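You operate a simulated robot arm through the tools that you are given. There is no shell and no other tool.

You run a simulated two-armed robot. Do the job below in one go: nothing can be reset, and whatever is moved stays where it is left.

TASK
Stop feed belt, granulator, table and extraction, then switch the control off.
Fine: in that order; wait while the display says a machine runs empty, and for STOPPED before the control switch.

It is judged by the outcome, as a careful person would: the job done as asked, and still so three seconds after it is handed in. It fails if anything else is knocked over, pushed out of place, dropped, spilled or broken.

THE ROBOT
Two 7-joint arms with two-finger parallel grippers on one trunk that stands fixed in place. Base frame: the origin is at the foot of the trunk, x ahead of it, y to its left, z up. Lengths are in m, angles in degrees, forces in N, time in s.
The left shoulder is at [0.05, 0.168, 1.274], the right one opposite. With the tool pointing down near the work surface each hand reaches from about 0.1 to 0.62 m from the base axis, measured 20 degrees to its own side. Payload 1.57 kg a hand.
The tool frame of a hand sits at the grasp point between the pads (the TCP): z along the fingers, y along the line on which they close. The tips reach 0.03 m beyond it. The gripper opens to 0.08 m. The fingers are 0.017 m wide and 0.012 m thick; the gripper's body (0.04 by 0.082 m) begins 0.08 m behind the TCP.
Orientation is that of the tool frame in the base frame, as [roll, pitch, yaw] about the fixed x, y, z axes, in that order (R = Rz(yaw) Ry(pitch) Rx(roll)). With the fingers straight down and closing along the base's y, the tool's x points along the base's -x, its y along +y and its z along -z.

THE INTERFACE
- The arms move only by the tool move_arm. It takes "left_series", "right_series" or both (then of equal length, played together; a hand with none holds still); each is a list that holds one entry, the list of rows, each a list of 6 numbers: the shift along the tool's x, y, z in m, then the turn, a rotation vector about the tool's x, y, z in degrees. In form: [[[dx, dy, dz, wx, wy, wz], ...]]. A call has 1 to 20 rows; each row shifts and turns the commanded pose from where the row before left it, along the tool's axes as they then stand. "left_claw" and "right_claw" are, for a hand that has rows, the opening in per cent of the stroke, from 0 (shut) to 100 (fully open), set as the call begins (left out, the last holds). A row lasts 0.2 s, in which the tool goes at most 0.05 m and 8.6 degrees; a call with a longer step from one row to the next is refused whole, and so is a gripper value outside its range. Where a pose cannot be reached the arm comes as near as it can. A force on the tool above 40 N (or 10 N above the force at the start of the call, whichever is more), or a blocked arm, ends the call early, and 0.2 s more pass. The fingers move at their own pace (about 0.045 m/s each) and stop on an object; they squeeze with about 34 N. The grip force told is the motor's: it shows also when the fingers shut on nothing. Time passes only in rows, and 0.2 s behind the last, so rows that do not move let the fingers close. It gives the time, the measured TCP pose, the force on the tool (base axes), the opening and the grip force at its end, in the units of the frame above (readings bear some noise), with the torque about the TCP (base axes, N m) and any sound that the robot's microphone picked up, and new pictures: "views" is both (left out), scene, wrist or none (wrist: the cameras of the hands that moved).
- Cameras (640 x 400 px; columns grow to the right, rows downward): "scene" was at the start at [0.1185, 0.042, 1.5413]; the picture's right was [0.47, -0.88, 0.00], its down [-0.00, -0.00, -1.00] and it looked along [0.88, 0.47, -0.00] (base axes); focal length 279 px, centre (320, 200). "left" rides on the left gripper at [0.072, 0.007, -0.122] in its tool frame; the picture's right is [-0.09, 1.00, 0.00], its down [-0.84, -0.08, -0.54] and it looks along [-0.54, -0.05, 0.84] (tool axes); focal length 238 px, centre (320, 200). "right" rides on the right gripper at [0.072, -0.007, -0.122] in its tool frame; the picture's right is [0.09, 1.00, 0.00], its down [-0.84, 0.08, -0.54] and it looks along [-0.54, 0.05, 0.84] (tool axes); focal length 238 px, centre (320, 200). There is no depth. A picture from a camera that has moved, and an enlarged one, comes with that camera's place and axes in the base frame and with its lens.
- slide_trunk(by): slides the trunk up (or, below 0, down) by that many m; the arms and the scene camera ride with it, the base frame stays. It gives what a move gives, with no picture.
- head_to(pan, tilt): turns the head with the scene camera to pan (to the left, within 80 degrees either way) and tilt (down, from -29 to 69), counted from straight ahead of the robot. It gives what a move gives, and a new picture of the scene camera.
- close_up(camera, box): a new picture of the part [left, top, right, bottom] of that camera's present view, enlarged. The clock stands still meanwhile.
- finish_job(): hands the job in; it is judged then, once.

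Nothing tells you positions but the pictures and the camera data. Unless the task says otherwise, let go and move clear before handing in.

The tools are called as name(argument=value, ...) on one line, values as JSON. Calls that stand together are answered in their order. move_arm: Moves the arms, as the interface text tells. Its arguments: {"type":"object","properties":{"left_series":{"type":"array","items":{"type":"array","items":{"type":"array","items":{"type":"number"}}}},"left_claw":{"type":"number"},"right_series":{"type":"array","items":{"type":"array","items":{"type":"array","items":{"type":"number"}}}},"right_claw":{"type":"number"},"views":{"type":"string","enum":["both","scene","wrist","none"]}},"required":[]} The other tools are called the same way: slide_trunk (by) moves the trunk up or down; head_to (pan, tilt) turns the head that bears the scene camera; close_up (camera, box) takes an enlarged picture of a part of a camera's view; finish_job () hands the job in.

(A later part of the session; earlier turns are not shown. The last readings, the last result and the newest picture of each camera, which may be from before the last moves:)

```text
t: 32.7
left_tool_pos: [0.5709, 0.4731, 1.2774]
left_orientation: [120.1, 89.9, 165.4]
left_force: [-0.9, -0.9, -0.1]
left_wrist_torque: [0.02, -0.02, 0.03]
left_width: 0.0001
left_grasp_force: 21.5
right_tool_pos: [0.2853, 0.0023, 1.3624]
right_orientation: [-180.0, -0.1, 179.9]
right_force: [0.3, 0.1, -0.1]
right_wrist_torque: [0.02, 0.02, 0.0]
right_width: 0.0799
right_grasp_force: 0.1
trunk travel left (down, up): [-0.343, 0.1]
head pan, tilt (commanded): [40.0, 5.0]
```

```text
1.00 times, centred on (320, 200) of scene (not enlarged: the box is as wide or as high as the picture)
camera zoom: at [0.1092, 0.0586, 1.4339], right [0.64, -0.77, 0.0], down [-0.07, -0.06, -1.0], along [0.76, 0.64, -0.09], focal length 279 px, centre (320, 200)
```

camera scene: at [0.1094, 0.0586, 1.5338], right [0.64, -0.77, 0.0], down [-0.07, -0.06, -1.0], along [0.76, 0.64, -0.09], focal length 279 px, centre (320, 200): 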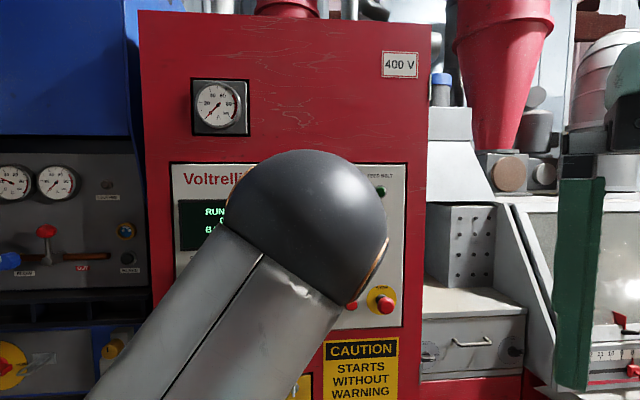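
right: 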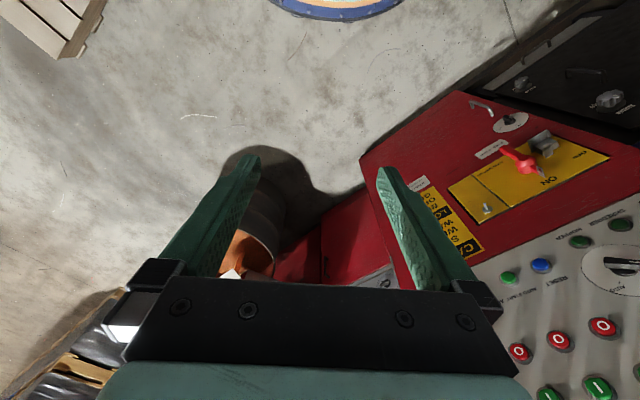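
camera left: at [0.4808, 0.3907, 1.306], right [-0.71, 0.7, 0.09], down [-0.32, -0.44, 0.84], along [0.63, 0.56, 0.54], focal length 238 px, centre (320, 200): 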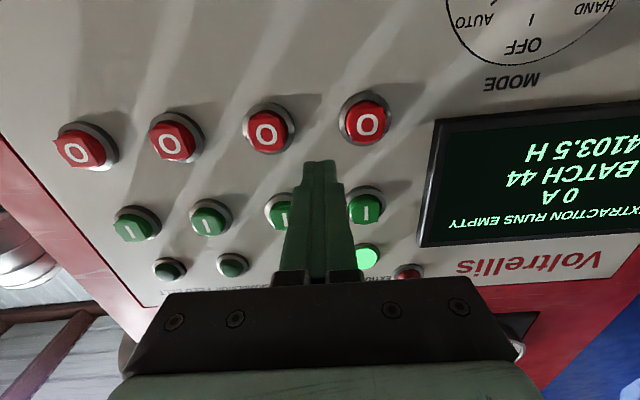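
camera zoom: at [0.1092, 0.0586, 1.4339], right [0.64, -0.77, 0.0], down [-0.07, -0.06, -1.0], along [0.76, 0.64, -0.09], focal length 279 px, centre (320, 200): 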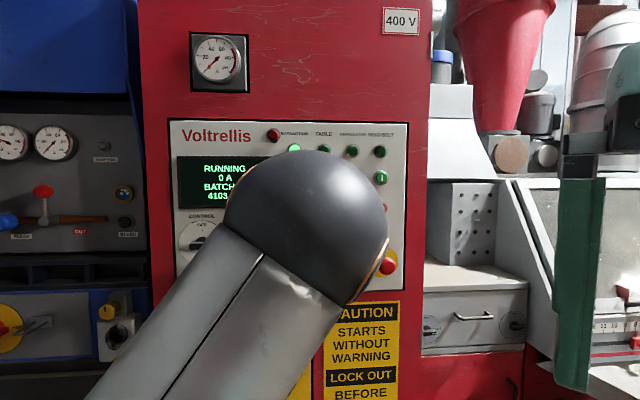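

The display is back to RUNNING. I raise the hand again relative to the lowered trunk and back it off a bit from the panel.

move_arm(left_series=[[[0, 0, -0.015, 0, 0, 0], [-0.02, 0, -0.015, 0, 0, 0], [-0.03, 0, 0, 0, 0, 0], [-0.03, 0, 0, 0, 0, 0], [-0.02, 0, 0, 0, 0, 0], [0, 0, 0, 0, 0, 0]]], left_claw=0, views="both")

```text
t: 34.1
left_tool_pos: [0.551, 0.4526, 1.3781]
left_orientation: [119.2, 89.7, 164.4]
left_force: [0.0, -1.2, -0.6]
left_wrist_torque: [0.0, 0.0, -0.01]
left_width: 0.0
left_grasp_force: 22.2
right_tool_pos: [0.2854, 0.0027, 1.3633]
right_orientation: [-180.0, -0.1, 179.9]
right_force: [1.4, 0.0, -0.3]
right_wrist_torque: [-0.01, 0.03, 0.0]
right_width: 0.0803
right_grasp_force: 0.0
trunk travel left (down, up): [-0.343, 0.1]
head pan, tilt (commanded): [40.0, 5.0]
camera scene: at [0.1094, 0.0586, 1.4338], right [0.64, -0.77, 0.0], down [-0.07, -0.06, -1.0], along [0.76, 0.64, -0.09], focal length 279 px, centre (320, 200)
camera left: at [0.4591, 0.3703, 1.3069], right [-0.71, 0.7, 0.09], down [-0.32, -0.44, 0.84], along [0.63, 0.56, 0.54], focal length 238 px, centre (320, 200)
```

scene: 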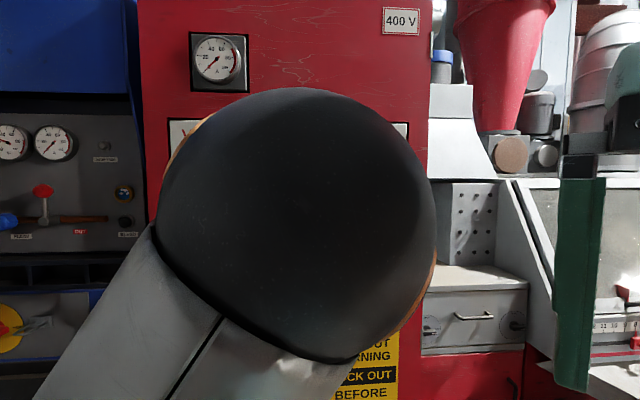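
left: 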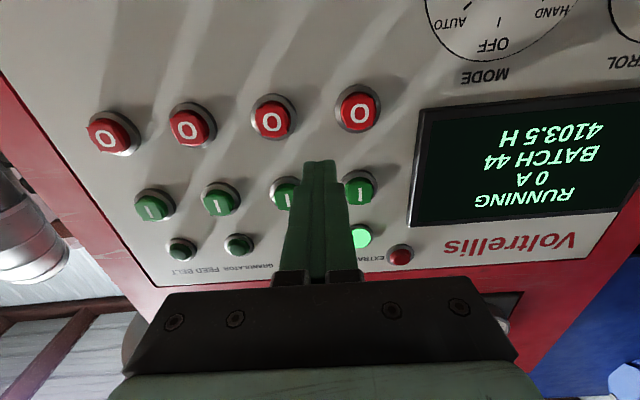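

The hand has room now (no reach warning), and the display shows RUNNING with only extraction's lamp lit. I move in front of the extraction O.

move_arm(left_series=[[[0.008, 0.012, 0.01, 0, 0, 0], [0.008, 0.012, 0.01, 0, 0, 0], [0.008, 0.011, 0.01, 0, 0, 0], [0, 0, 0, 0, 0, 0]]], left_claw=0, views="both")

```text
t: 35.1
left_tool_pos: [0.547, 0.4979, 1.3537]
left_orientation: [124.2, 89.9, 169.6]
left_force: [-1.0, -0.6, -1.3]
left_wrist_torque: [-0.02, 0.0, 0.01]
left_width: 0.0001
left_grasp_force: 21.3
right_tool_pos: [0.2838, 0.0024, 1.3633]
right_orientation: [-179.9, -0.1, -179.9]
right_force: [-0.6, -0.4, -0.5]
right_wrist_torque: [-0.01, 0.03, 0.0]
right_width: 0.08
right_grasp_force: 0.1
trunk travel left (down, up): [-0.343, 0.1]
head pan, tilt (commanded): [40.0, 5.0]
camera scene: at [0.1093, 0.0583, 1.4339], right [0.64, -0.77, 0.0], down [-0.07, -0.06, -1.0], along [0.76, 0.64, -0.09], focal length 279 px, centre (320, 200)
camera left: at [0.4567, 0.4157, 1.2821], right [-0.71, 0.7, 0.09], down [-0.32, -0.44, 0.84], along [0.63, 0.56, 0.54], focal length 238 px, centre (320, 200)
```

scene: 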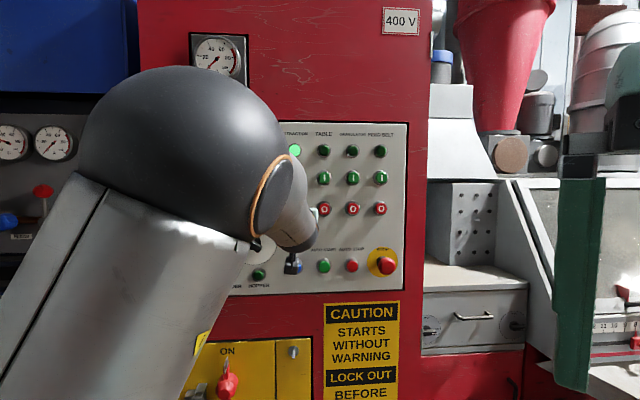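
left: 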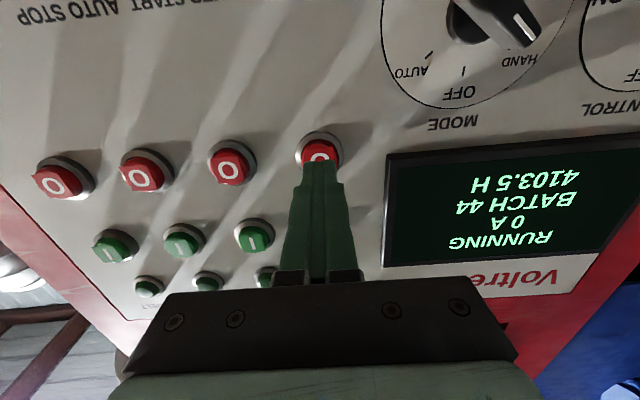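

The tip is aligned with the extraction O and the display reads RUNNING. I press it.

move_arm(left_series=[[[0, 0, 0.006, 0, 0, 0], [0, 0, 0.005, 0, 0, 0], [0, 0, 0.005, 0, 0, 0], [0, 0, 0.004, 0, 0, 0]]], left_claw=0, views="both")

```text
t: 36.1
left_tool_pos: [0.5601, 0.511, 1.3532]
left_orientation: [134.1, 89.9, 179.6]
left_force: [-6.4, -4.7, -2.8]
left_wrist_torque: [-0.07, 0.07, 0.01]
left_width: 0.0001
left_grasp_force: 21.2
right_tool_pos: [0.2842, 0.0015, 1.3633]
right_orientation: [179.9, 0.1, 180.0]
right_force: [0.0, -0.4, 0.1]
right_wrist_torque: [0.01, -0.03, 0.05]
right_width: 0.0802
right_grasp_force: 0.0
trunk travel left (down, up): [-0.343, 0.1]
head pan, tilt (commanded): [40.0, 5.0]
heard: click
camera scene: at [0.1085, 0.0577, 1.4339], right [0.64, -0.77, 0.0], down [-0.07, -0.06, -1.0], along [0.76, 0.64, -0.09], focal length 279 px, centre (320, 200)
camera left: at [0.4694, 0.4286, 1.282], right [-0.71, 0.7, 0.09], down [-0.32, -0.44, 0.84], along [0.63, 0.56, 0.54], focal length 238 px, centre (320, 200)
```

scene: 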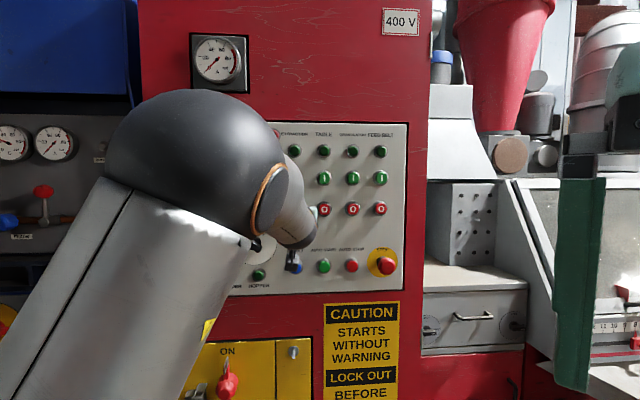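
left: 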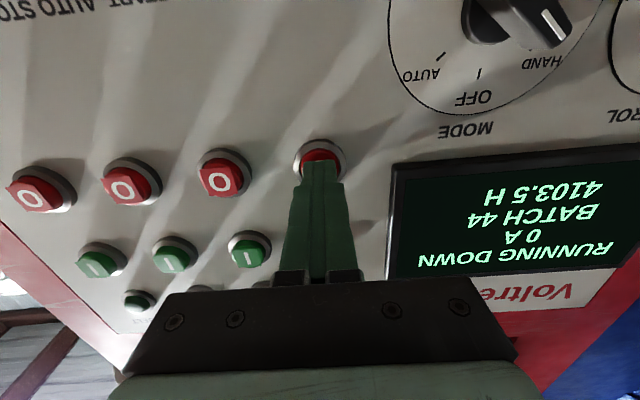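

Extraction clicked off and the display says RUNNING DOWN. I back the hand off the panel before lowering the trunk further for the control switch.

move_arm(left_series=[[[0, 0, -0.01, 0, 0, 0], [0, 0, -0.015, 0, 0, 0], [0, 0, -0.015, 0, 0, 0], [0, 0, -0.01, 0, 0, 0], [0, 0, 0, 0, 0, 0]]], left_claw=0, views="both")

```text
t: 37.3
left_tool_pos: [0.5248, 0.4772, 1.3532]
left_orientation: [127.2, 89.9, 172.6]
left_force: [-0.5, 0.0, 0.0]
left_wrist_torque: [0.02, 0.01, -0.02]
left_width: 0.0002
left_grasp_force: 21.7
right_tool_pos: [0.2828, 0.0023, 1.3629]
right_orientation: [180.0, 0.0, -179.9]
right_force: [0.5, -0.5, 0.3]
right_wrist_torque: [-0.03, -0.05, -0.01]
right_width: 0.08
right_grasp_force: 0.0
trunk travel left (down, up): [-0.343, 0.1]
head pan, tilt (commanded): [40.0, 5.0]
camera scene: at [0.1094, 0.0587, 1.4338], right [0.64, -0.77, 0.0], down [-0.07, -0.06, -1.0], along [0.76, 0.64, -0.09], focal length 279 px, centre (320, 200)
camera left: at [0.4342, 0.3939, 1.2823], right [-0.71, 0.7, 0.09], down [-0.32, -0.44, 0.84], along [0.63, 0.56, 0.54], focal length 238 px, centre (320, 200)
```

scene: 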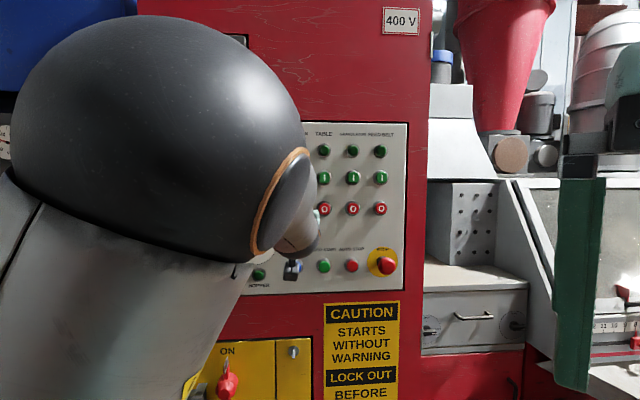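
left: 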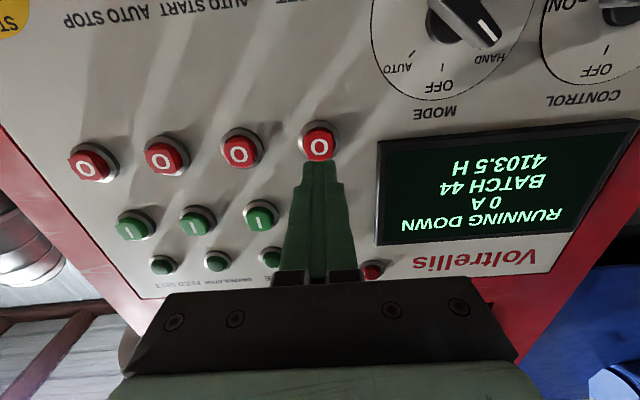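

The hand is 5 cm off the panel; all four lamps are off and the display shows RUNNING DOWN. I lower the trunk another 0.1 m.

slide_trunk(by=-0.1)

close_up(camera="left", box=[320, 0, 640, 200])

close_up(camera="left", box=[0, 0, 640, 400])

close_up(camera="scene", box=[0, 0, 640, 400])

```text
t: 38.6
left_tool_pos: [0.5254, 0.4748, 1.254]
left_orientation: [123.4, 89.9, 168.6]
left_force: [-0.5, 0.3, 1.0]
left_wrist_torque: [0.01, -0.03, 0.02]
left_width: 0.0
left_grasp_force: 21.0
right_tool_pos: [0.2844, 0.0023, 1.263]
right_orientation: [-180.0, 0.0, 180.0]
right_force: [0.0, 0.3, 1.1]
right_wrist_torque: [0.02, 0.04, 0.01]
right_width: 0.0802
right_grasp_force: 0.1
trunk travel left (down, up): [-0.243, 0.2]
head pan, tilt (commanded): [40.0, 5.0]
```

```text
2.00 times, centred on (480, 100) of left
camera zoom: at [0.4341, 0.3939, 1.1824], right [-0.71, 0.7, 0.09], down [-0.32, -0.44, 0.84], along [0.63, 0.56, 0.54], focal length 477 px, centre (0, 400)
```

zoom: 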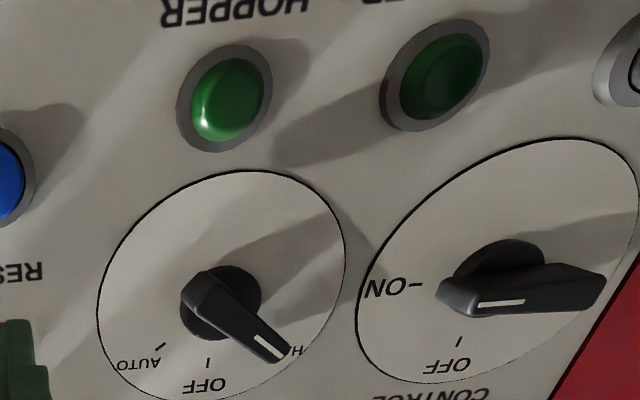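

```text
1.00 times, centred on (320, 200) of left (not enlarged: the box is as wide or as high as the picture)
camera zoom: at [0.4341, 0.3939, 1.1824], right [-0.71, 0.7, 0.09], down [-0.32, -0.44, 0.84], along [0.63, 0.56, 0.54], focal length 238 px, centre (320, 200)
```

zoom: 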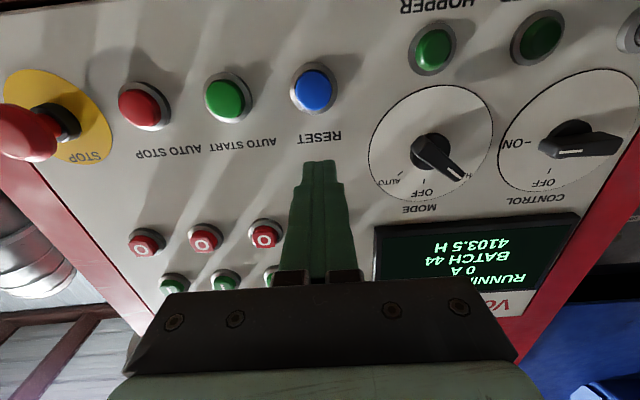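

```text
1.00 times, centred on (320, 200) of scene (not enlarged: the box is as wide or as high as the picture)
camera zoom: at [0.1092, 0.0586, 1.3339], right [0.64, -0.77, 0.0], down [-0.07, -0.06, -1.0], along [0.76, 0.64, -0.09], focal length 279 px, centre (320, 200)
```

zoom: 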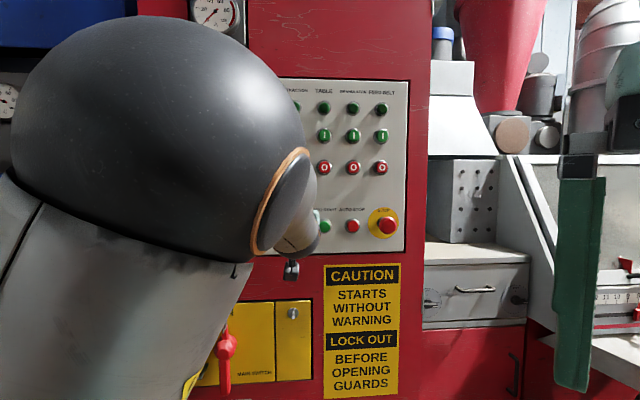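

The control switch points to ON (white mark at the right end of a horizontal bar), so OFF is a quarter turn counter-clockwise. While the machine runs down I move the hand sideways in front of the control switch, well clear of the mode knob.

move_arm(left_series=[[[0, 0.02, -0.01, 0, 0, 0], [-0.004, 0.04, -0.01, 0, 0, 0], [-0.004, 0.04, 0, 0, 0, 0], [-0.004, 0.04, 0, 0, 0, 0], [-0.004, 0.04, 0, 0, 0, 0], [0, 0.04, 0, 0, 0, 0], [0, 0, 0, 0, 0, 0]]], left_claw=0, views="both")

```text
t: 40.2
left_tool_pos: [0.4586, 0.6022, 1.233]
left_orientation: [103.1, 89.7, 148.7]
left_force: [0.8, -0.2, 0.4]
left_wrist_torque: [0.01, -0.03, -0.03]
left_width: 0.0
left_grasp_force: 21.8
left hand out of reach, approached as far as the arm can: row 3, 4, 5, 6
right_tool_pos: [0.2847, 0.0019, 1.2629]
right_orientation: [180.0, 0.0, 180.0]
right_force: [-0.4, 0.1, 0.4]
right_wrist_torque: [-0.01, 0.01, -0.01]
right_width: 0.0801
right_grasp_force: 0.2
trunk travel left (down, up): [-0.243, 0.2]
head pan, tilt (commanded): [40.0, 5.0]
camera scene: at [0.1093, 0.0585, 1.3339], right [0.64, -0.77, 0.0], down [-0.07, -0.06, -1.0], along [0.76, 0.64, -0.09], focal length 279 px, centre (320, 200)
camera left: at [0.3679, 0.52, 1.1615], right [-0.71, 0.7, 0.1], down [-0.32, -0.44, 0.84], along [0.63, 0.56, 0.54], focal length 238 px, centre (320, 200)
```

scene: 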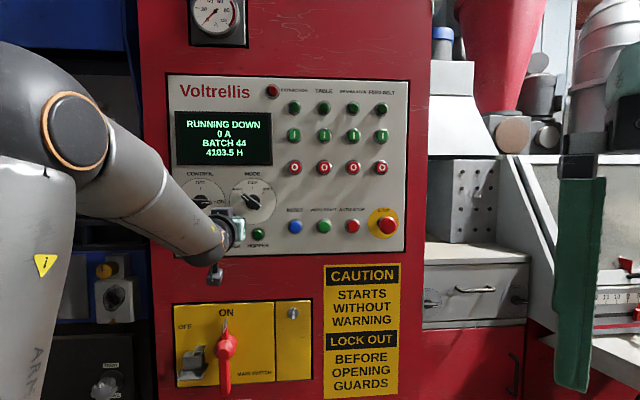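
left: 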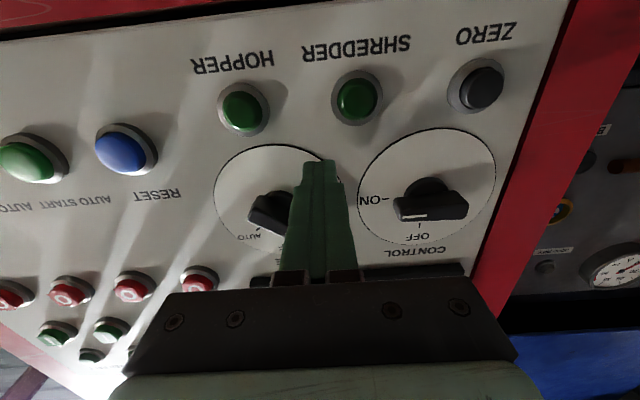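

The display still says RUNNING DOWN; the arm ran into its limit, leaving the tip low between the mode and control dials without touching. I bring the hand back right and away from the panel, so I can lower the trunk more for better reach.

move_arm(left_series=[[[0, -0.01, -0.01, 0, 0, 0], [0, -0.02, -0.012, 0, 0, 0], [0, -0.03, -0.012, 0, 0, 0], [0, -0.03, -0.012, 0, 0, 0], [0, -0.02, 0, 0, 0, 0], [0, 0, 0, 0, 0, 0]]], left_claw=0, views="both")

```text
t: 41.6
left_tool_pos: [0.5072, 0.4912, 1.233]
left_orientation: [125.9, 89.9, 171.2]
left_force: [0.2, 0.5, 0.2]
left_wrist_torque: [-0.01, -0.01, 0.02]
left_width: 0.0
left_grasp_force: 21.2
right_tool_pos: [0.2843, 0.0021, 1.2633]
right_orientation: [179.9, 0.0, 179.9]
right_force: [1.0, 0.0, 0.4]
right_wrist_torque: [-0.01, -0.02, 0.01]
right_width: 0.0799
right_grasp_force: 0.1
trunk travel left (down, up): [-0.243, 0.2]
head pan, tilt (commanded): [40.0, 5.0]
camera scene: at [0.1093, 0.0586, 1.3338], right [0.64, -0.77, 0.0], down [-0.07, -0.06, -1.0], along [0.76, 0.64, -0.09], focal length 279 px, centre (320, 200)
camera left: at [0.4166, 0.4097, 1.1614], right [-0.71, 0.7, 0.09], down [-0.32, -0.44, 0.84], along [0.63, 0.56, 0.54], focal length 238 px, centre (320, 200)
```

scene: 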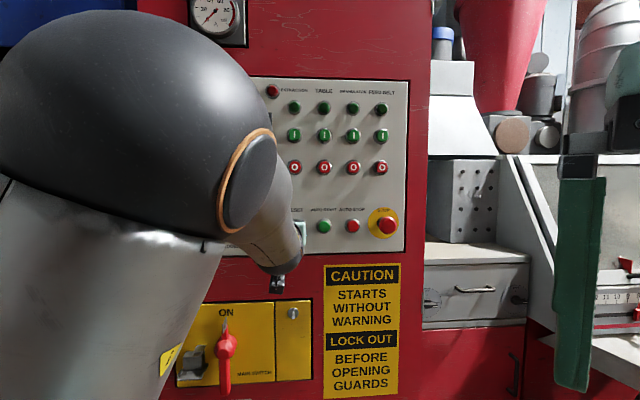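
left: 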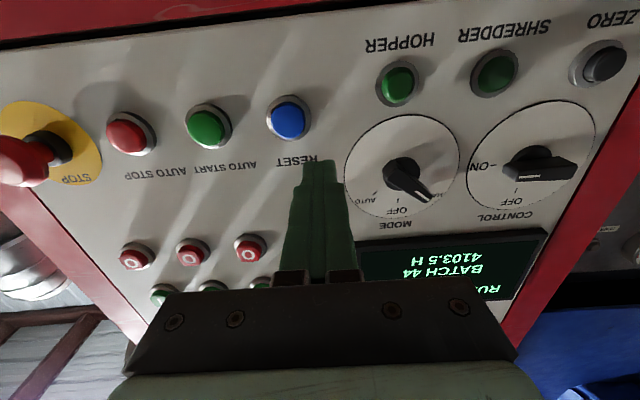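

The tip is now 4–5 cm off the panel left of the button columns, and the mode knob is unchanged. I lower the trunk another 0.12 m.

slide_trunk(by=-0.12)

move_arm(left_series=[[[-0.03, 0, 0, 0, 0, 0], [-0.03, 0, 0, 0, 0, 0], [-0.03, 0, 0, 0, 0, 0], [-0.03, 0, 0, 0, 0, 0], [-0.03, 0, 0, 0, 0, 0], [0, 0, 0, 0, 0, 0]]], left_claw=0, views="both")

```text
t: 43.1
left_tool_pos: [0.5065, 0.4921, 1.1129]
left_orientation: [122.8, 90.0, 168.1]
left_force: [0.1, 0.6, 0.6]
left_wrist_torque: [0.04, 0.01, 0.0]
left_width: 0.0
left_grasp_force: 21.6
right_tool_pos: [0.2845, 0.0021, 1.1434]
right_orientation: [180.0, 0.0, 180.0]
right_force: [-0.4, -0.1, -0.6]
right_wrist_torque: [0.03, 0.0, -0.03]
right_width: 0.0799
right_grasp_force: 0.0
trunk travel left (down, up): [-0.123, 0.32]
head pan, tilt (commanded): [40.0, 5.0]
```

```text
t: 44.5
left_tool_pos: [0.5064, 0.4921, 1.2629]
left_orientation: [116.7, 89.9, 162.1]
left_force: [1.0, 0.4, 0.1]
left_wrist_torque: [0.0, 0.01, 0.0]
left_width: 0.0
left_grasp_force: 21.3
right_tool_pos: [0.2845, 0.0018, 1.1438]
right_orientation: [-179.9, 0.1, -180.0]
right_force: [0.0, -0.2, -0.9]
right_wrist_torque: [-0.01, -0.01, -0.02]
right_width: 0.08
right_grasp_force: 0.1
trunk travel left (down, up): [-0.123, 0.32]
head pan, tilt (commanded): [40.0, 5.0]
camera scene: at [0.1094, 0.0585, 1.2138], right [0.64, -0.77, 0.0], down [-0.07, -0.06, -1.0], along [0.76, 0.64, -0.09], focal length 279 px, centre (320, 200)
camera left: at [0.4162, 0.4108, 1.1912], right [-0.71, 0.7, 0.1], down [-0.32, -0.44, 0.84], along [0.63, 0.56, 0.54], focal length 238 px, centre (320, 200)
```

scene: 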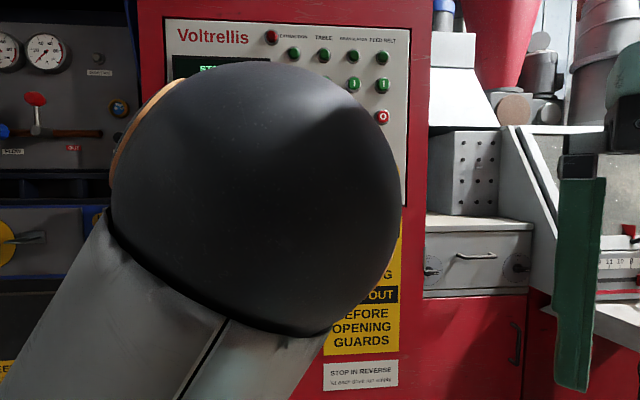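
left: 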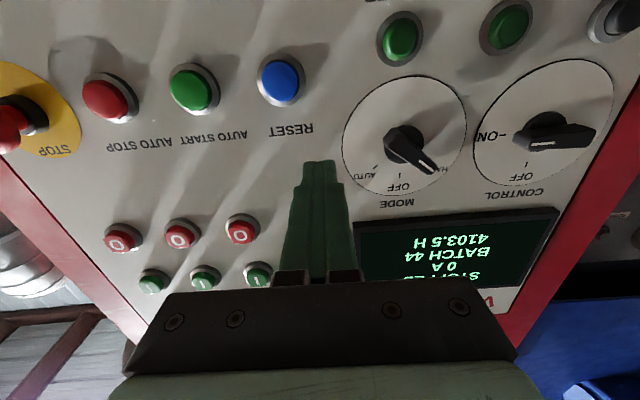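

The display appears to read STOPPED; I verify it and then step the hand left toward the control switch at this distance.

close_up(camera="left", box=[340, 190, 580, 340])

move_arm(left_series=[[[0, 0.025, 0, 0, 0, 0], [0, 0.025, 0, 0, 0, 0], [0, 0.025, 0, 0, 0, 0], [0, 0.025, 0, 0, 0, 0], [0, 0, 0, 0, 0, 0]]], left_claw=0, views="both")

```text
2.67 times, centred on (460, 265) of left
camera zoom: at [0.4162, 0.4108, 1.1912], right [-0.71, 0.7, 0.1], down [-0.32, -0.44, 0.84], along [0.63, 0.56, 0.54], focal length 636 px, centre (-53, 27)
```

zoom: 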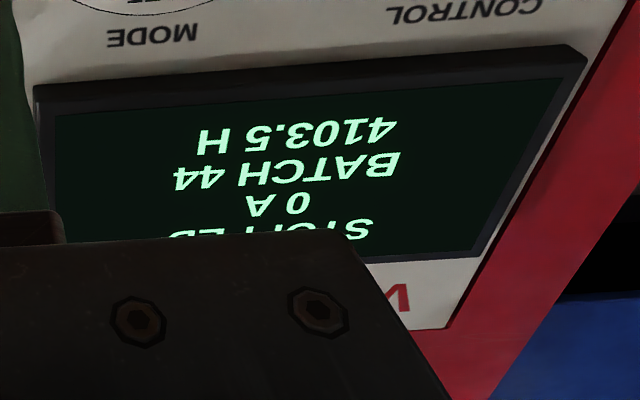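

```text
t: 45.7
left_tool_pos: [0.4341, 0.5637, 1.2629]
left_orientation: [127.0, 89.9, 172.2]
left_force: [-1.0, 0.6, -0.6]
left_wrist_torque: [0.05, 0.01, 0.05]
left_width: 0.0001
left_grasp_force: 21.2
right_tool_pos: [0.2836, 0.0023, 1.1426]
right_orientation: [180.0, 0.0, -180.0]
right_force: [-0.1, 0.2, 0.0]
right_wrist_torque: [0.01, 0.02, -0.01]
right_width: 0.0799
right_grasp_force: 0.0
trunk travel left (down, up): [-0.123, 0.32]
head pan, tilt (commanded): [40.0, 5.0]
camera scene: at [0.1093, 0.0586, 1.2138], right [0.64, -0.77, 0.0], down [-0.07, -0.06, -1.0], along [0.76, 0.64, -0.09], focal length 279 px, centre (320, 200)
camera left: at [0.3442, 0.4818, 1.1921], right [-0.71, 0.7, 0.09], down [-0.32, -0.44, 0.84], along [0.63, 0.56, 0.54], focal length 238 px, centre (320, 200)
```

scene: 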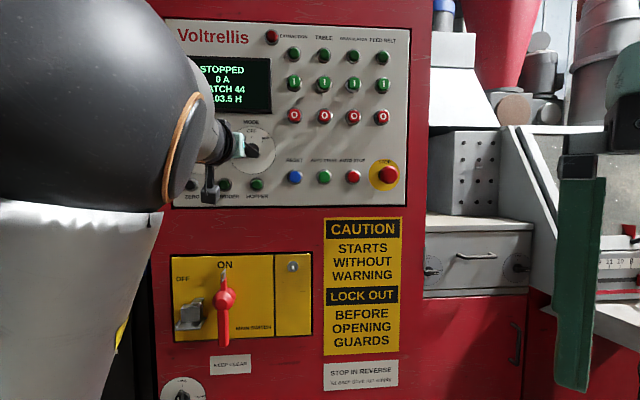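
left: 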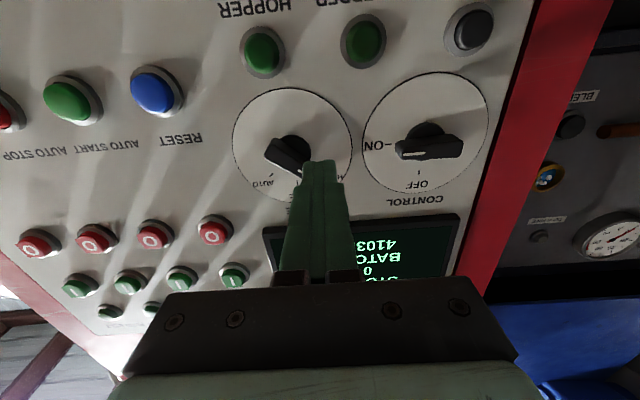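

STOPPED is confirmed on the display. The control switch axis comes out about 9 cm further left at z≈1.268; I go on left to line up with it.

move_arm(left_series=[[[-0.001, 0.025, 0, 0, 0, 0], [-0.002, 0.025, 0, 0, 0, 0], [-0.002, 0.025, 0, 0, 0, 0], [0, 0.019, 0, 0, 0, 0], [0, 0, 0, 0, 0, 0]]], left_claw=0, views="both")

```text
t: 46.9
left_tool_pos: [0.3687, 0.6296, 1.2679]
left_orientation: [119.3, 89.8, 164.7]
left_force: [-0.6, -0.5, 0.6]
left_wrist_torque: [-0.01, -0.03, 0.0]
left_width: 0.0
left_grasp_force: 21.8
right_tool_pos: [0.2839, 0.0028, 1.143]
right_orientation: [-179.9, 0.0, 179.9]
right_force: [-0.7, 1.1, -1.0]
right_wrist_torque: [0.04, 0.0, 0.04]
right_width: 0.08
right_grasp_force: 0.2
trunk travel left (down, up): [-0.123, 0.32]
head pan, tilt (commanded): [40.0, 5.0]
camera scene: at [0.1093, 0.0586, 1.2138], right [0.64, -0.77, 0.0], down [-0.07, -0.06, -1.0], along [0.76, 0.64, -0.09], focal length 279 px, centre (320, 200)
camera left: at [0.2777, 0.5479, 1.1965], right [-0.71, 0.7, 0.09], down [-0.32, -0.44, 0.84], along [0.63, 0.56, 0.54], focal length 238 px, centre (320, 200)
```

scene: 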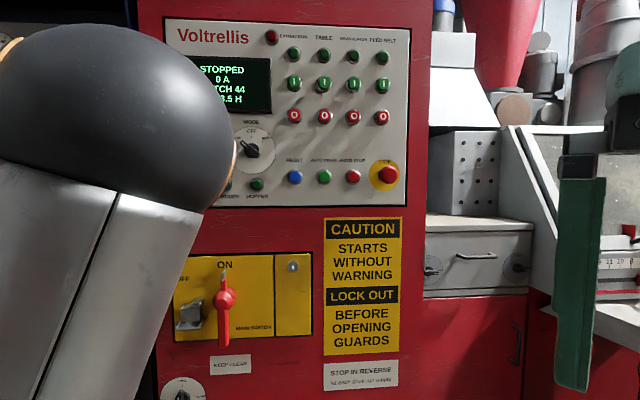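
left: 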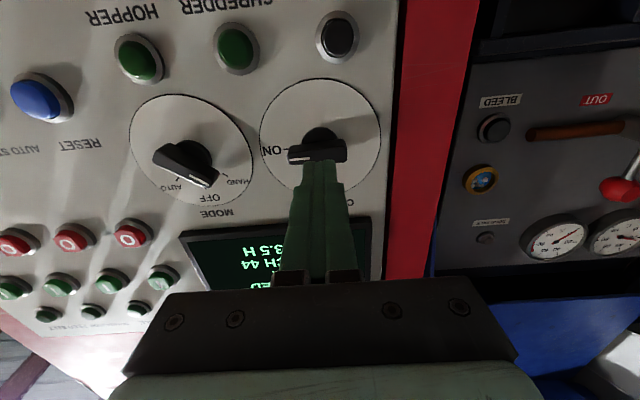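

The hand is now right in front of the control switch with no reach limit. I take a close look at the knob before gripping.

close_up(camera="left", box=[240, 60, 400, 210])

```text
2.67 times, centred on (320, 135) of left
camera zoom: at [0.2777, 0.5479, 1.1965], right [-0.71, 0.7, 0.09], down [-0.32, -0.44, 0.84], along [0.63, 0.56, 0.54], focal length 636 px, centre (320, 373)
```

zoom: 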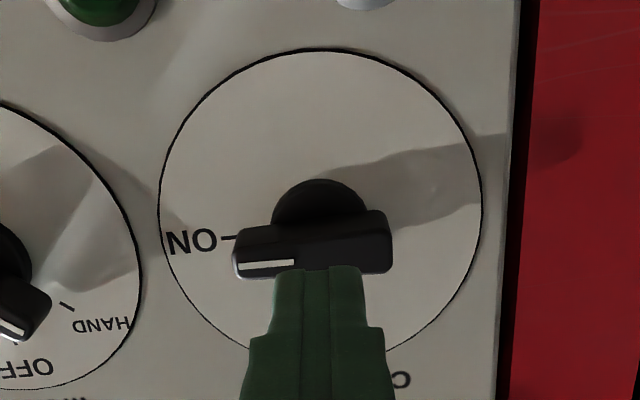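

The knob is a horizontal bar about 5 cm long and ~1.2 cm thick, its front roughly 2 cm ahead of the fingertips. I open the gripper partly and roll it +90° so the fingers close vertically.

move_arm(left_series=[[[0, 0, -0.005, 0, 0, 0], [0, 0, 0, 0, 0, 8], [0, 0, 0, 0, 0, 8], [0, 0, 0, 0, 0, 8], [0, 0, 0, 0, 0, 8], [0, 0, 0, 0, 0, 8], [0, 0, 0, 0, 0, 5], [0, 0, 0, 0, 0, 0]]], left_claw=60, views="both")

```text
t: 48.7
left_tool_pos: [0.3671, 0.6244, 1.2674]
left_orientation: [90.1, 44.8, 135.3]
left_force: [0.8, -0.6, 1.0]
left_wrist_torque: [0.03, 0.03, -0.03]
left_width: 0.0481
left_grasp_force: 0.1
right_tool_pos: [0.2858, 0.0023, 1.1428]
right_orientation: [-180.0, 0.0, 180.0]
right_force: [-0.1, -0.3, 0.0]
right_wrist_torque: [-0.02, 0.03, 0.0]
right_width: 0.0798
right_grasp_force: 0.1
trunk travel left (down, up): [-0.123, 0.32]
head pan, tilt (commanded): [40.0, 5.0]
camera scene: at [0.1094, 0.0586, 1.2138], right [0.64, -0.77, 0.0], down [-0.07, -0.06, -1.0], along [0.76, 0.64, -0.09], focal length 279 px, centre (320, 200)
camera left: at [0.2407, 0.5774, 1.2228], right [-0.45, 0.45, 0.77], down [0.08, -0.84, 0.54], along [0.89, 0.3, 0.34], focal length 238 px, centre (320, 200)
```

scene: 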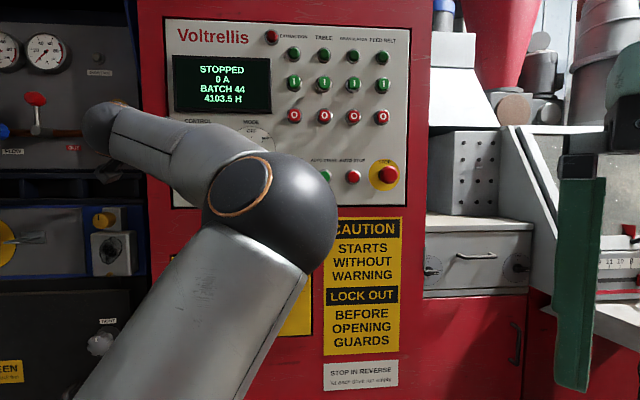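
left: 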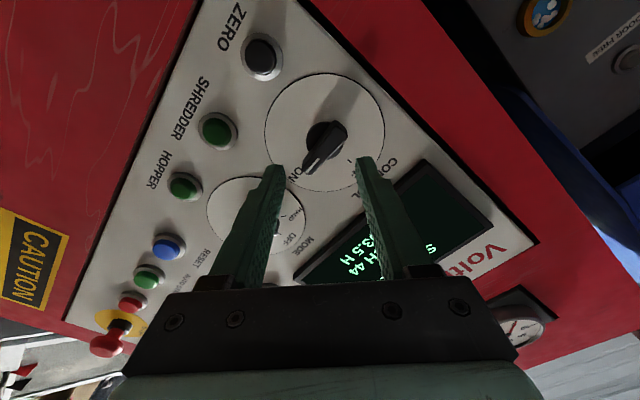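

The roll is half done without limits and the display clearly reads STOPPED. I finish the roll to 90°.

move_arm(left_series=[[[0, 0, 0, 0, 0, 8], [0, 0, 0, 0, 0, 8], [0, 0, 0, 0, 0, 8], [0, 0, 0, 0, 0, 8], [0, 0, 0, 0, 0, 8], [0, 0, 0, 0, 0, 5], [0, 0, 0, 0, 0, 0]]], left_claw=60, views="both")

```text
t: 50.3
left_tool_pos: [0.3656, 0.6239, 1.2688]
left_orientation: [90.1, -0.3, 135.2]
left_force: [0.7, 1.2, -0.1]
left_wrist_torque: [-0.02, 0.02, 0.01]
left_width: 0.0482
left_grasp_force: 0.2
right_tool_pos: [0.2849, 0.002, 1.1429]
right_orientation: [179.9, 0.1, 180.0]
right_force: [-0.1, 0.6, -0.4]
right_wrist_torque: [0.01, 0.0, 0.0]
right_width: 0.0799
right_grasp_force: 0.0
trunk travel left (down, up): [-0.123, 0.32]
head pan, tilt (commanded): [40.0, 5.0]
camera scene: at [0.1094, 0.0586, 1.2138], right [0.64, -0.77, 0.0], down [-0.07, -0.06, -1.0], along [0.76, 0.64, -0.09], focal length 279 px, centre (320, 200)
camera left: at [0.2289, 0.5885, 1.2762], right [0.07, -0.07, 1.0], down [0.21, -0.97, -0.08], along [0.97, 0.22, -0.05], focal length 238 px, centre (320, 200)
```

scene: 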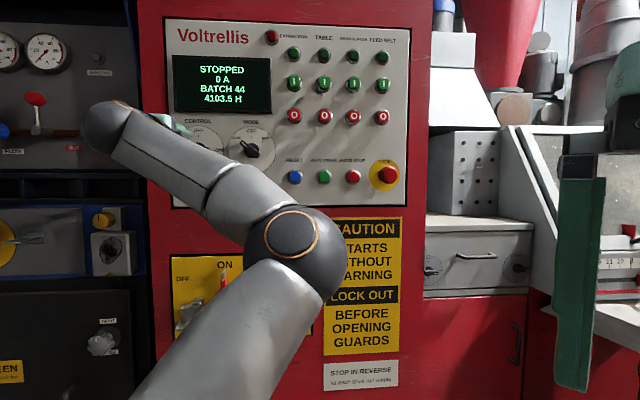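
left: 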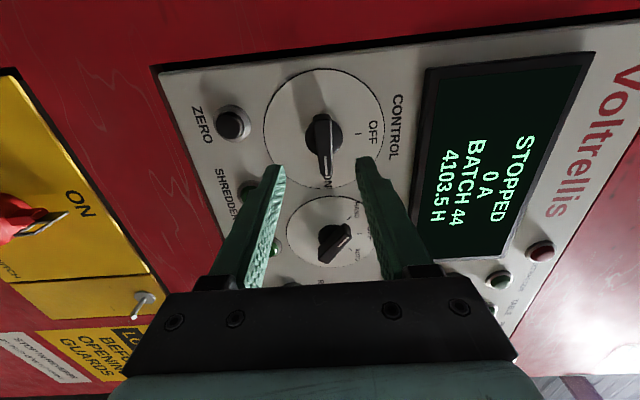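

The fingers now straddle the horizontal knob bar. I zoom in to measure the offset between the tool axis and the knob.

close_up(camera="left", box=[240, 50, 400, 210])

```text
2.50 times, centred on (320, 130) of left
camera zoom: at [0.2289, 0.5885, 1.2762], right [0.07, -0.07, 1.0], down [0.21, -0.97, -0.08], along [0.97, 0.22, -0.05], focal length 596 px, centre (320, 375)
```

zoom: 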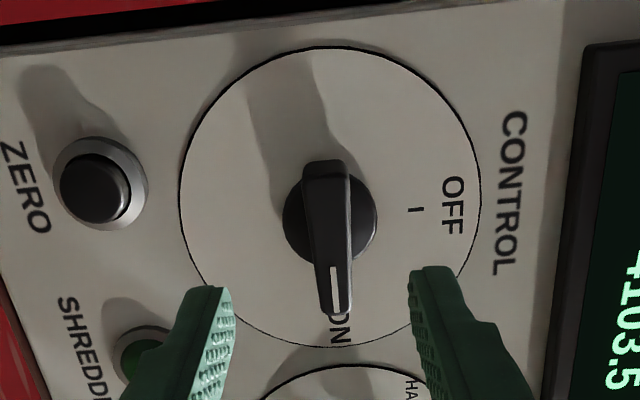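

The tool axis needs about 8 mm to the left and 4 mm up to sit on the knob axis. I make that shift, then advance so the open fingers straddle the bar.

move_arm(left_series=[[[0.0076, 0.0044, 0, 0, 0, 0], [0, 0, 0, 0, 0, 0], [0, 0, 0.01, 0, 0, 0], [0, 0, 0.01, 0, 0, 0], [0, 0, 0.008, 0, 0, 0], [0, 0, 0, 0, 0, 0]]], left_claw=60, views="both")

close_up(camera="left", box=[220, 50, 420, 210])

```text
t: 51.7
left_tool_pos: [0.3801, 0.6499, 1.273]
left_orientation: [90.1, -0.1, 135.3]
left_force: [0.2, 0.2, -0.3]
left_wrist_torque: [0.0, 0.02, 0.0]
left_width: 0.0481
left_grasp_force: 0.1
right_tool_pos: [0.2852, 0.0016, 1.1421]
right_orientation: [-179.9, 0.0, -180.0]
right_force: [-0.9, 0.6, 0.3]
right_wrist_torque: [0.01, -0.01, -0.01]
right_width: 0.0798
right_grasp_force: 0.0
trunk travel left (down, up): [-0.123, 0.32]
head pan, tilt (commanded): [40.0, 5.0]
camera scene: at [0.1094, 0.0586, 1.2138], right [0.64, -0.77, 0.0], down [-0.07, -0.06, -1.0], along [0.76, 0.64, -0.09], focal length 279 px, centre (320, 200)
camera left: at [0.2433, 0.6143, 1.2807], right [0.07, -0.07, 1.0], down [0.21, -0.97, -0.08], along [0.97, 0.22, -0.05], focal length 238 px, centre (320, 200)
```

scene: 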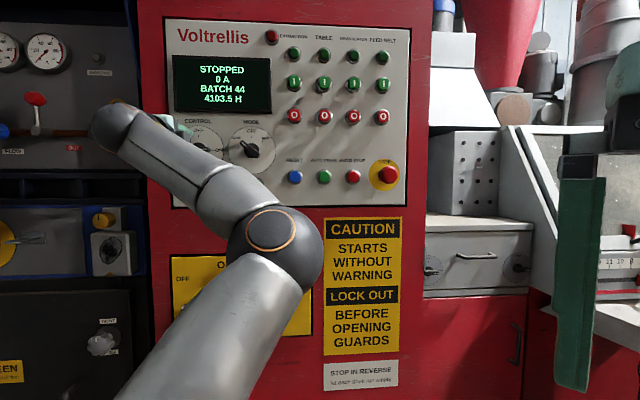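
left: 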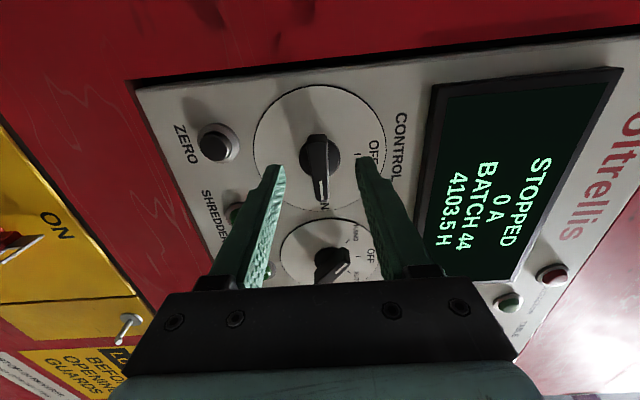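

```text
2.50 times, centred on (320, 130) of left
camera zoom: at [0.2433, 0.6143, 1.2807], right [0.07, -0.07, 1.0], down [0.21, -0.97, -0.08], along [0.97, 0.22, -0.05], focal length 596 px, centre (320, 375)
```

zoom: 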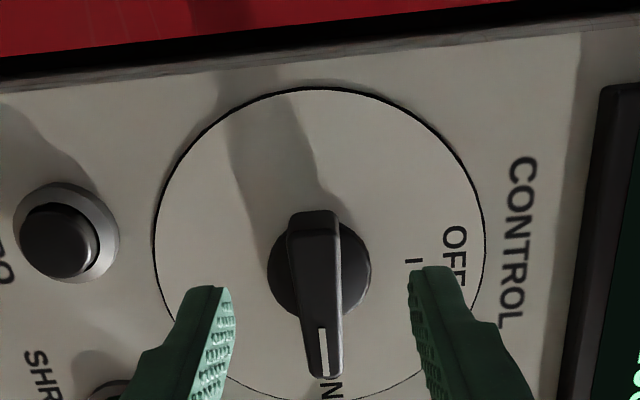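

The tool axis now sits on the knob axis within about 1–2 mm. I advance 2 cm so the fingers overlap the bar, still clear of the dial face.

move_arm(left_series=[[[0, 0, 0.008, 0, 0, 0], [0, 0, 0.008, 0, 0, 0], [0, 0, 0.006, 0, 0, 0], [0, 0, 0, 0, 0, 0]]], left_claw=60, views="both")

close_up(camera="left", box=[220, 90, 420, 250])

```text
t: 52.7
left_tool_pos: [0.3956, 0.6656, 1.2729]
left_orientation: [90.1, -0.1, 135.2]
left_force: [0.4, -0.4, 0.2]
left_wrist_torque: [0.07, 0.01, 0.01]
left_width: 0.048
left_grasp_force: 0.2
right_tool_pos: [0.285, 0.0015, 1.1441]
right_orientation: [180.0, 0.0, -180.0]
right_force: [-0.1, 0.5, 0.3]
right_wrist_torque: [-0.01, -0.01, 0.0]
right_width: 0.0801
right_grasp_force: 0.0
trunk travel left (down, up): [-0.123, 0.32]
head pan, tilt (commanded): [40.0, 5.0]
camera scene: at [0.1094, 0.0586, 1.2138], right [0.64, -0.77, 0.0], down [-0.07, -0.06, -1.0], along [0.76, 0.64, -0.09], focal length 279 px, centre (320, 200)
camera left: at [0.2588, 0.6298, 1.28], right [0.07, -0.07, 1.0], down [0.21, -0.97, -0.08], along [0.97, 0.22, -0.05], focal length 238 px, centre (320, 200)
```

scene: 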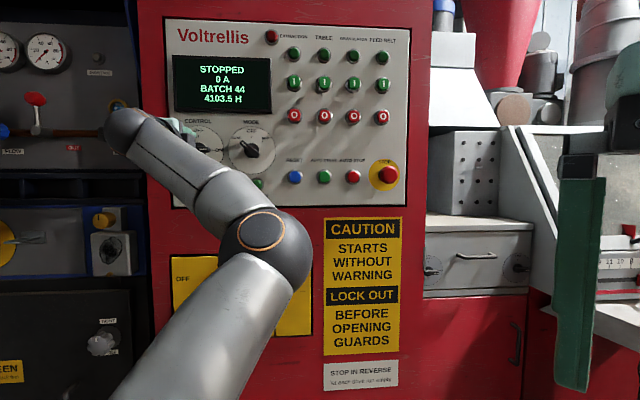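
left: 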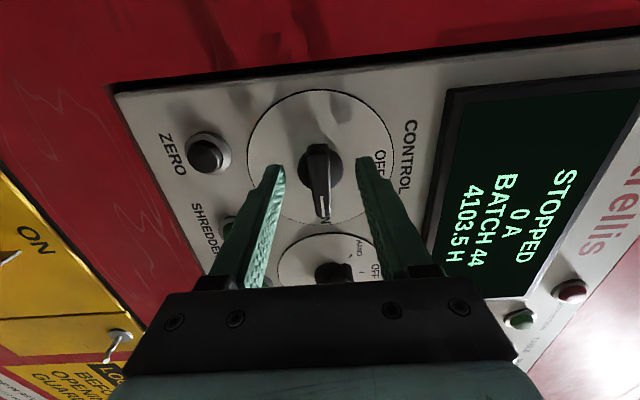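

```text
2.50 times, centred on (320, 170) of left
camera zoom: at [0.2588, 0.6298, 1.28], right [0.07, -0.07, 1.0], down [0.21, -0.97, -0.08], along [0.97, 0.22, -0.05], focal length 596 px, centre (320, 275)
```

zoom: 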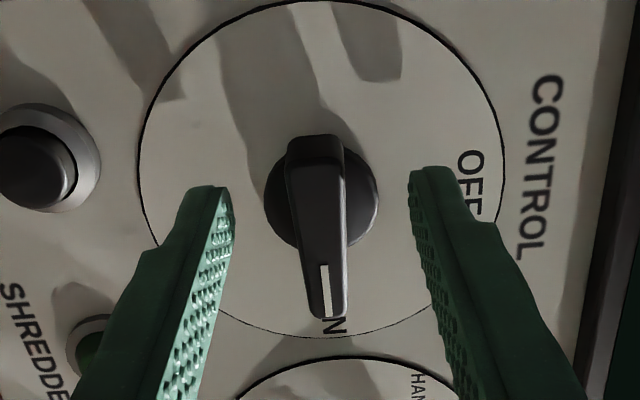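

Fingers straddle the bar with ~1.7 cm overlap, well centred. I go 4 mm deeper and close the gripper on the bar.

move_arm(left_series=[[[0, 0, 0.004, 0, 0, 0]]], left_claw=60, views="none")

move_arm(left_series=[[[0, 0, 0, 0, 0, 0], [0, 0, 0, 0, 0, 0], [0, 0, 0, 0, 0, 0], [0, 0, 0, 0, 0, 0], [0, 0, 0, 0, 0, 0]]], left_claw=0, views="both")

close_up(camera="left", box=[220, 90, 420, 250])

```text
t: 53.1
left_tool_pos: [0.3974, 0.6679, 1.2716]
left_orientation: [90.1, -0.1, 135.2]
left_force: [-0.3, -1.3, -0.7]
left_wrist_torque: [0.01, 0.01, -0.03]
left_width: 0.0481
left_grasp_force: 0.1
right_tool_pos: [0.2835, 0.002, 1.1436]
right_orientation: [180.0, 0.1, 180.0]
right_force: [0.2, -0.5, 0.0]
right_wrist_torque: [-0.01, 0.02, -0.03]
right_width: 0.0799
right_grasp_force: 0.1
trunk travel left (down, up): [-0.123, 0.32]
head pan, tilt (commanded): [40.0, 5.0]
```

```text
t: 54.3
left_tool_pos: [0.3975, 0.6675, 1.2722]
left_orientation: [90.0, -0.2, 135.2]
left_force: [-1.0, -0.9, -2.0]
left_wrist_torque: [0.03, -0.02, 0.03]
left_width: 0.0152
left_grasp_force: 31.0
right_tool_pos: [0.2838, 0.0024, 1.1438]
right_orientation: [180.0, 0.0, 180.0]
right_force: [-0.5, 0.6, 0.3]
right_wrist_torque: [0.03, -0.02, 0.04]
right_width: 0.0801
right_grasp_force: 0.1
trunk travel left (down, up): [-0.123, 0.32]
head pan, tilt (commanded): [40.0, 5.0]
camera scene: at [0.1094, 0.0587, 1.2138], right [0.64, -0.77, 0.0], down [-0.07, -0.06, -1.0], along [0.76, 0.64, -0.09], focal length 279 px, centre (320, 200)
camera left: at [0.2616, 0.6326, 1.2798], right [0.07, -0.06, 1.0], down [0.21, -0.97, -0.08], along [0.97, 0.22, -0.05], focal length 238 px, centre (320, 200)
```

scene: 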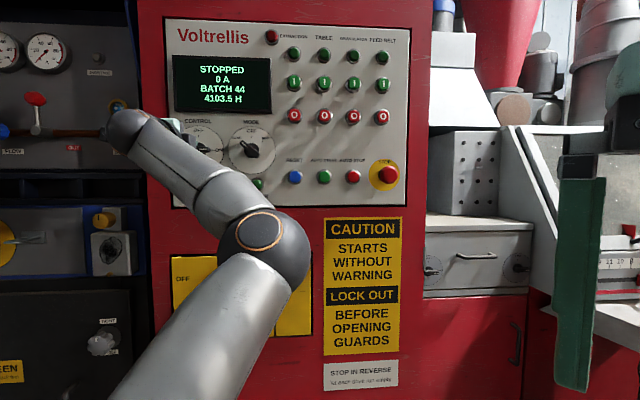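
left: 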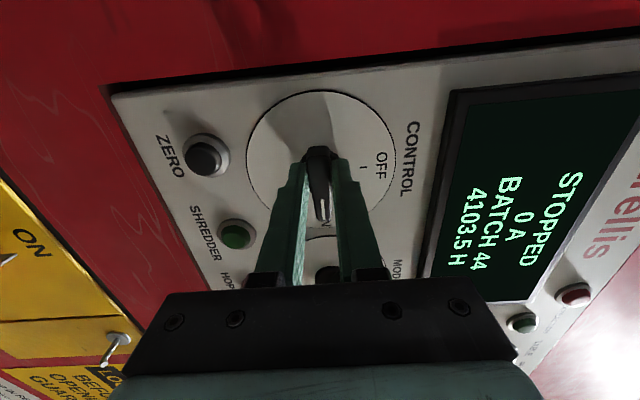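

```text
2.50 times, centred on (320, 170) of left
camera zoom: at [0.2616, 0.6326, 1.2798], right [0.07, -0.06, 1.0], down [0.21, -0.97, -0.08], along [0.97, 0.22, -0.05], focal length 596 px, centre (320, 275)
```

zoom: 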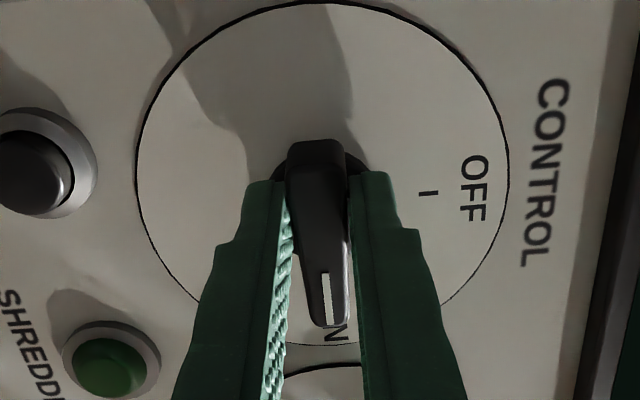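

The bar is gripped (15 mm wide, 31 N) and the display still reads STOPPED. I turn it counter-clockwise, first 30° to check how it moves.

move_arm(left_series=[[[0, 0, 0, 0, 0, -7.5], [0, 0, 0, 0, 0, -7.5], [0, 0, 0, 0, 0, -7.5], [0, 0, 0, 0, 0, -7.5]]], left_claw=0, views="both")

```text
t: 55.3
left_tool_pos: [0.3991, 0.6693, 1.2697]
left_orientation: [90.6, 30.0, 135.4]
left_force: [-13.0, -21.7, -25.7]
left_wrist_torque: [-0.07, 0.29, -0.2]
left_width: 0.0149
left_grasp_force: 30.7
right_tool_pos: [0.2833, 0.0018, 1.1422]
right_orientation: [180.0, 0.0, 180.0]
right_force: [-0.6, 0.1, -0.4]
right_wrist_torque: [-0.01, 0.01, -0.03]
right_width: 0.08
right_grasp_force: 0.1
trunk travel left (down, up): [-0.123, 0.32]
head pan, tilt (commanded): [40.0, 5.0]
camera scene: at [0.1091, 0.0581, 1.2136], right [0.64, -0.77, 0.0], down [-0.07, -0.06, -1.0], along [0.76, 0.64, -0.09], focal length 279 px, centre (320, 200)
camera left: at [0.2662, 0.6281, 1.2411], right [-0.29, 0.3, 0.91], down [0.16, -0.92, 0.36], along [0.94, 0.25, 0.22], focal length 238 px, centre (320, 200)
```

scene: 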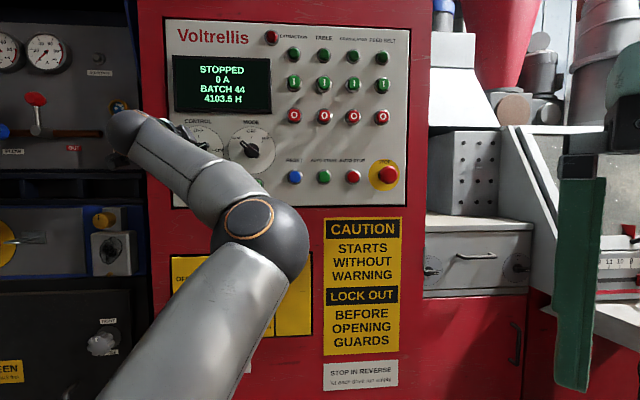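
left: 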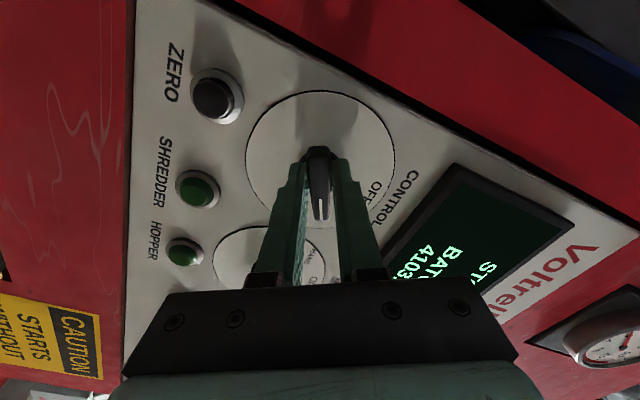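

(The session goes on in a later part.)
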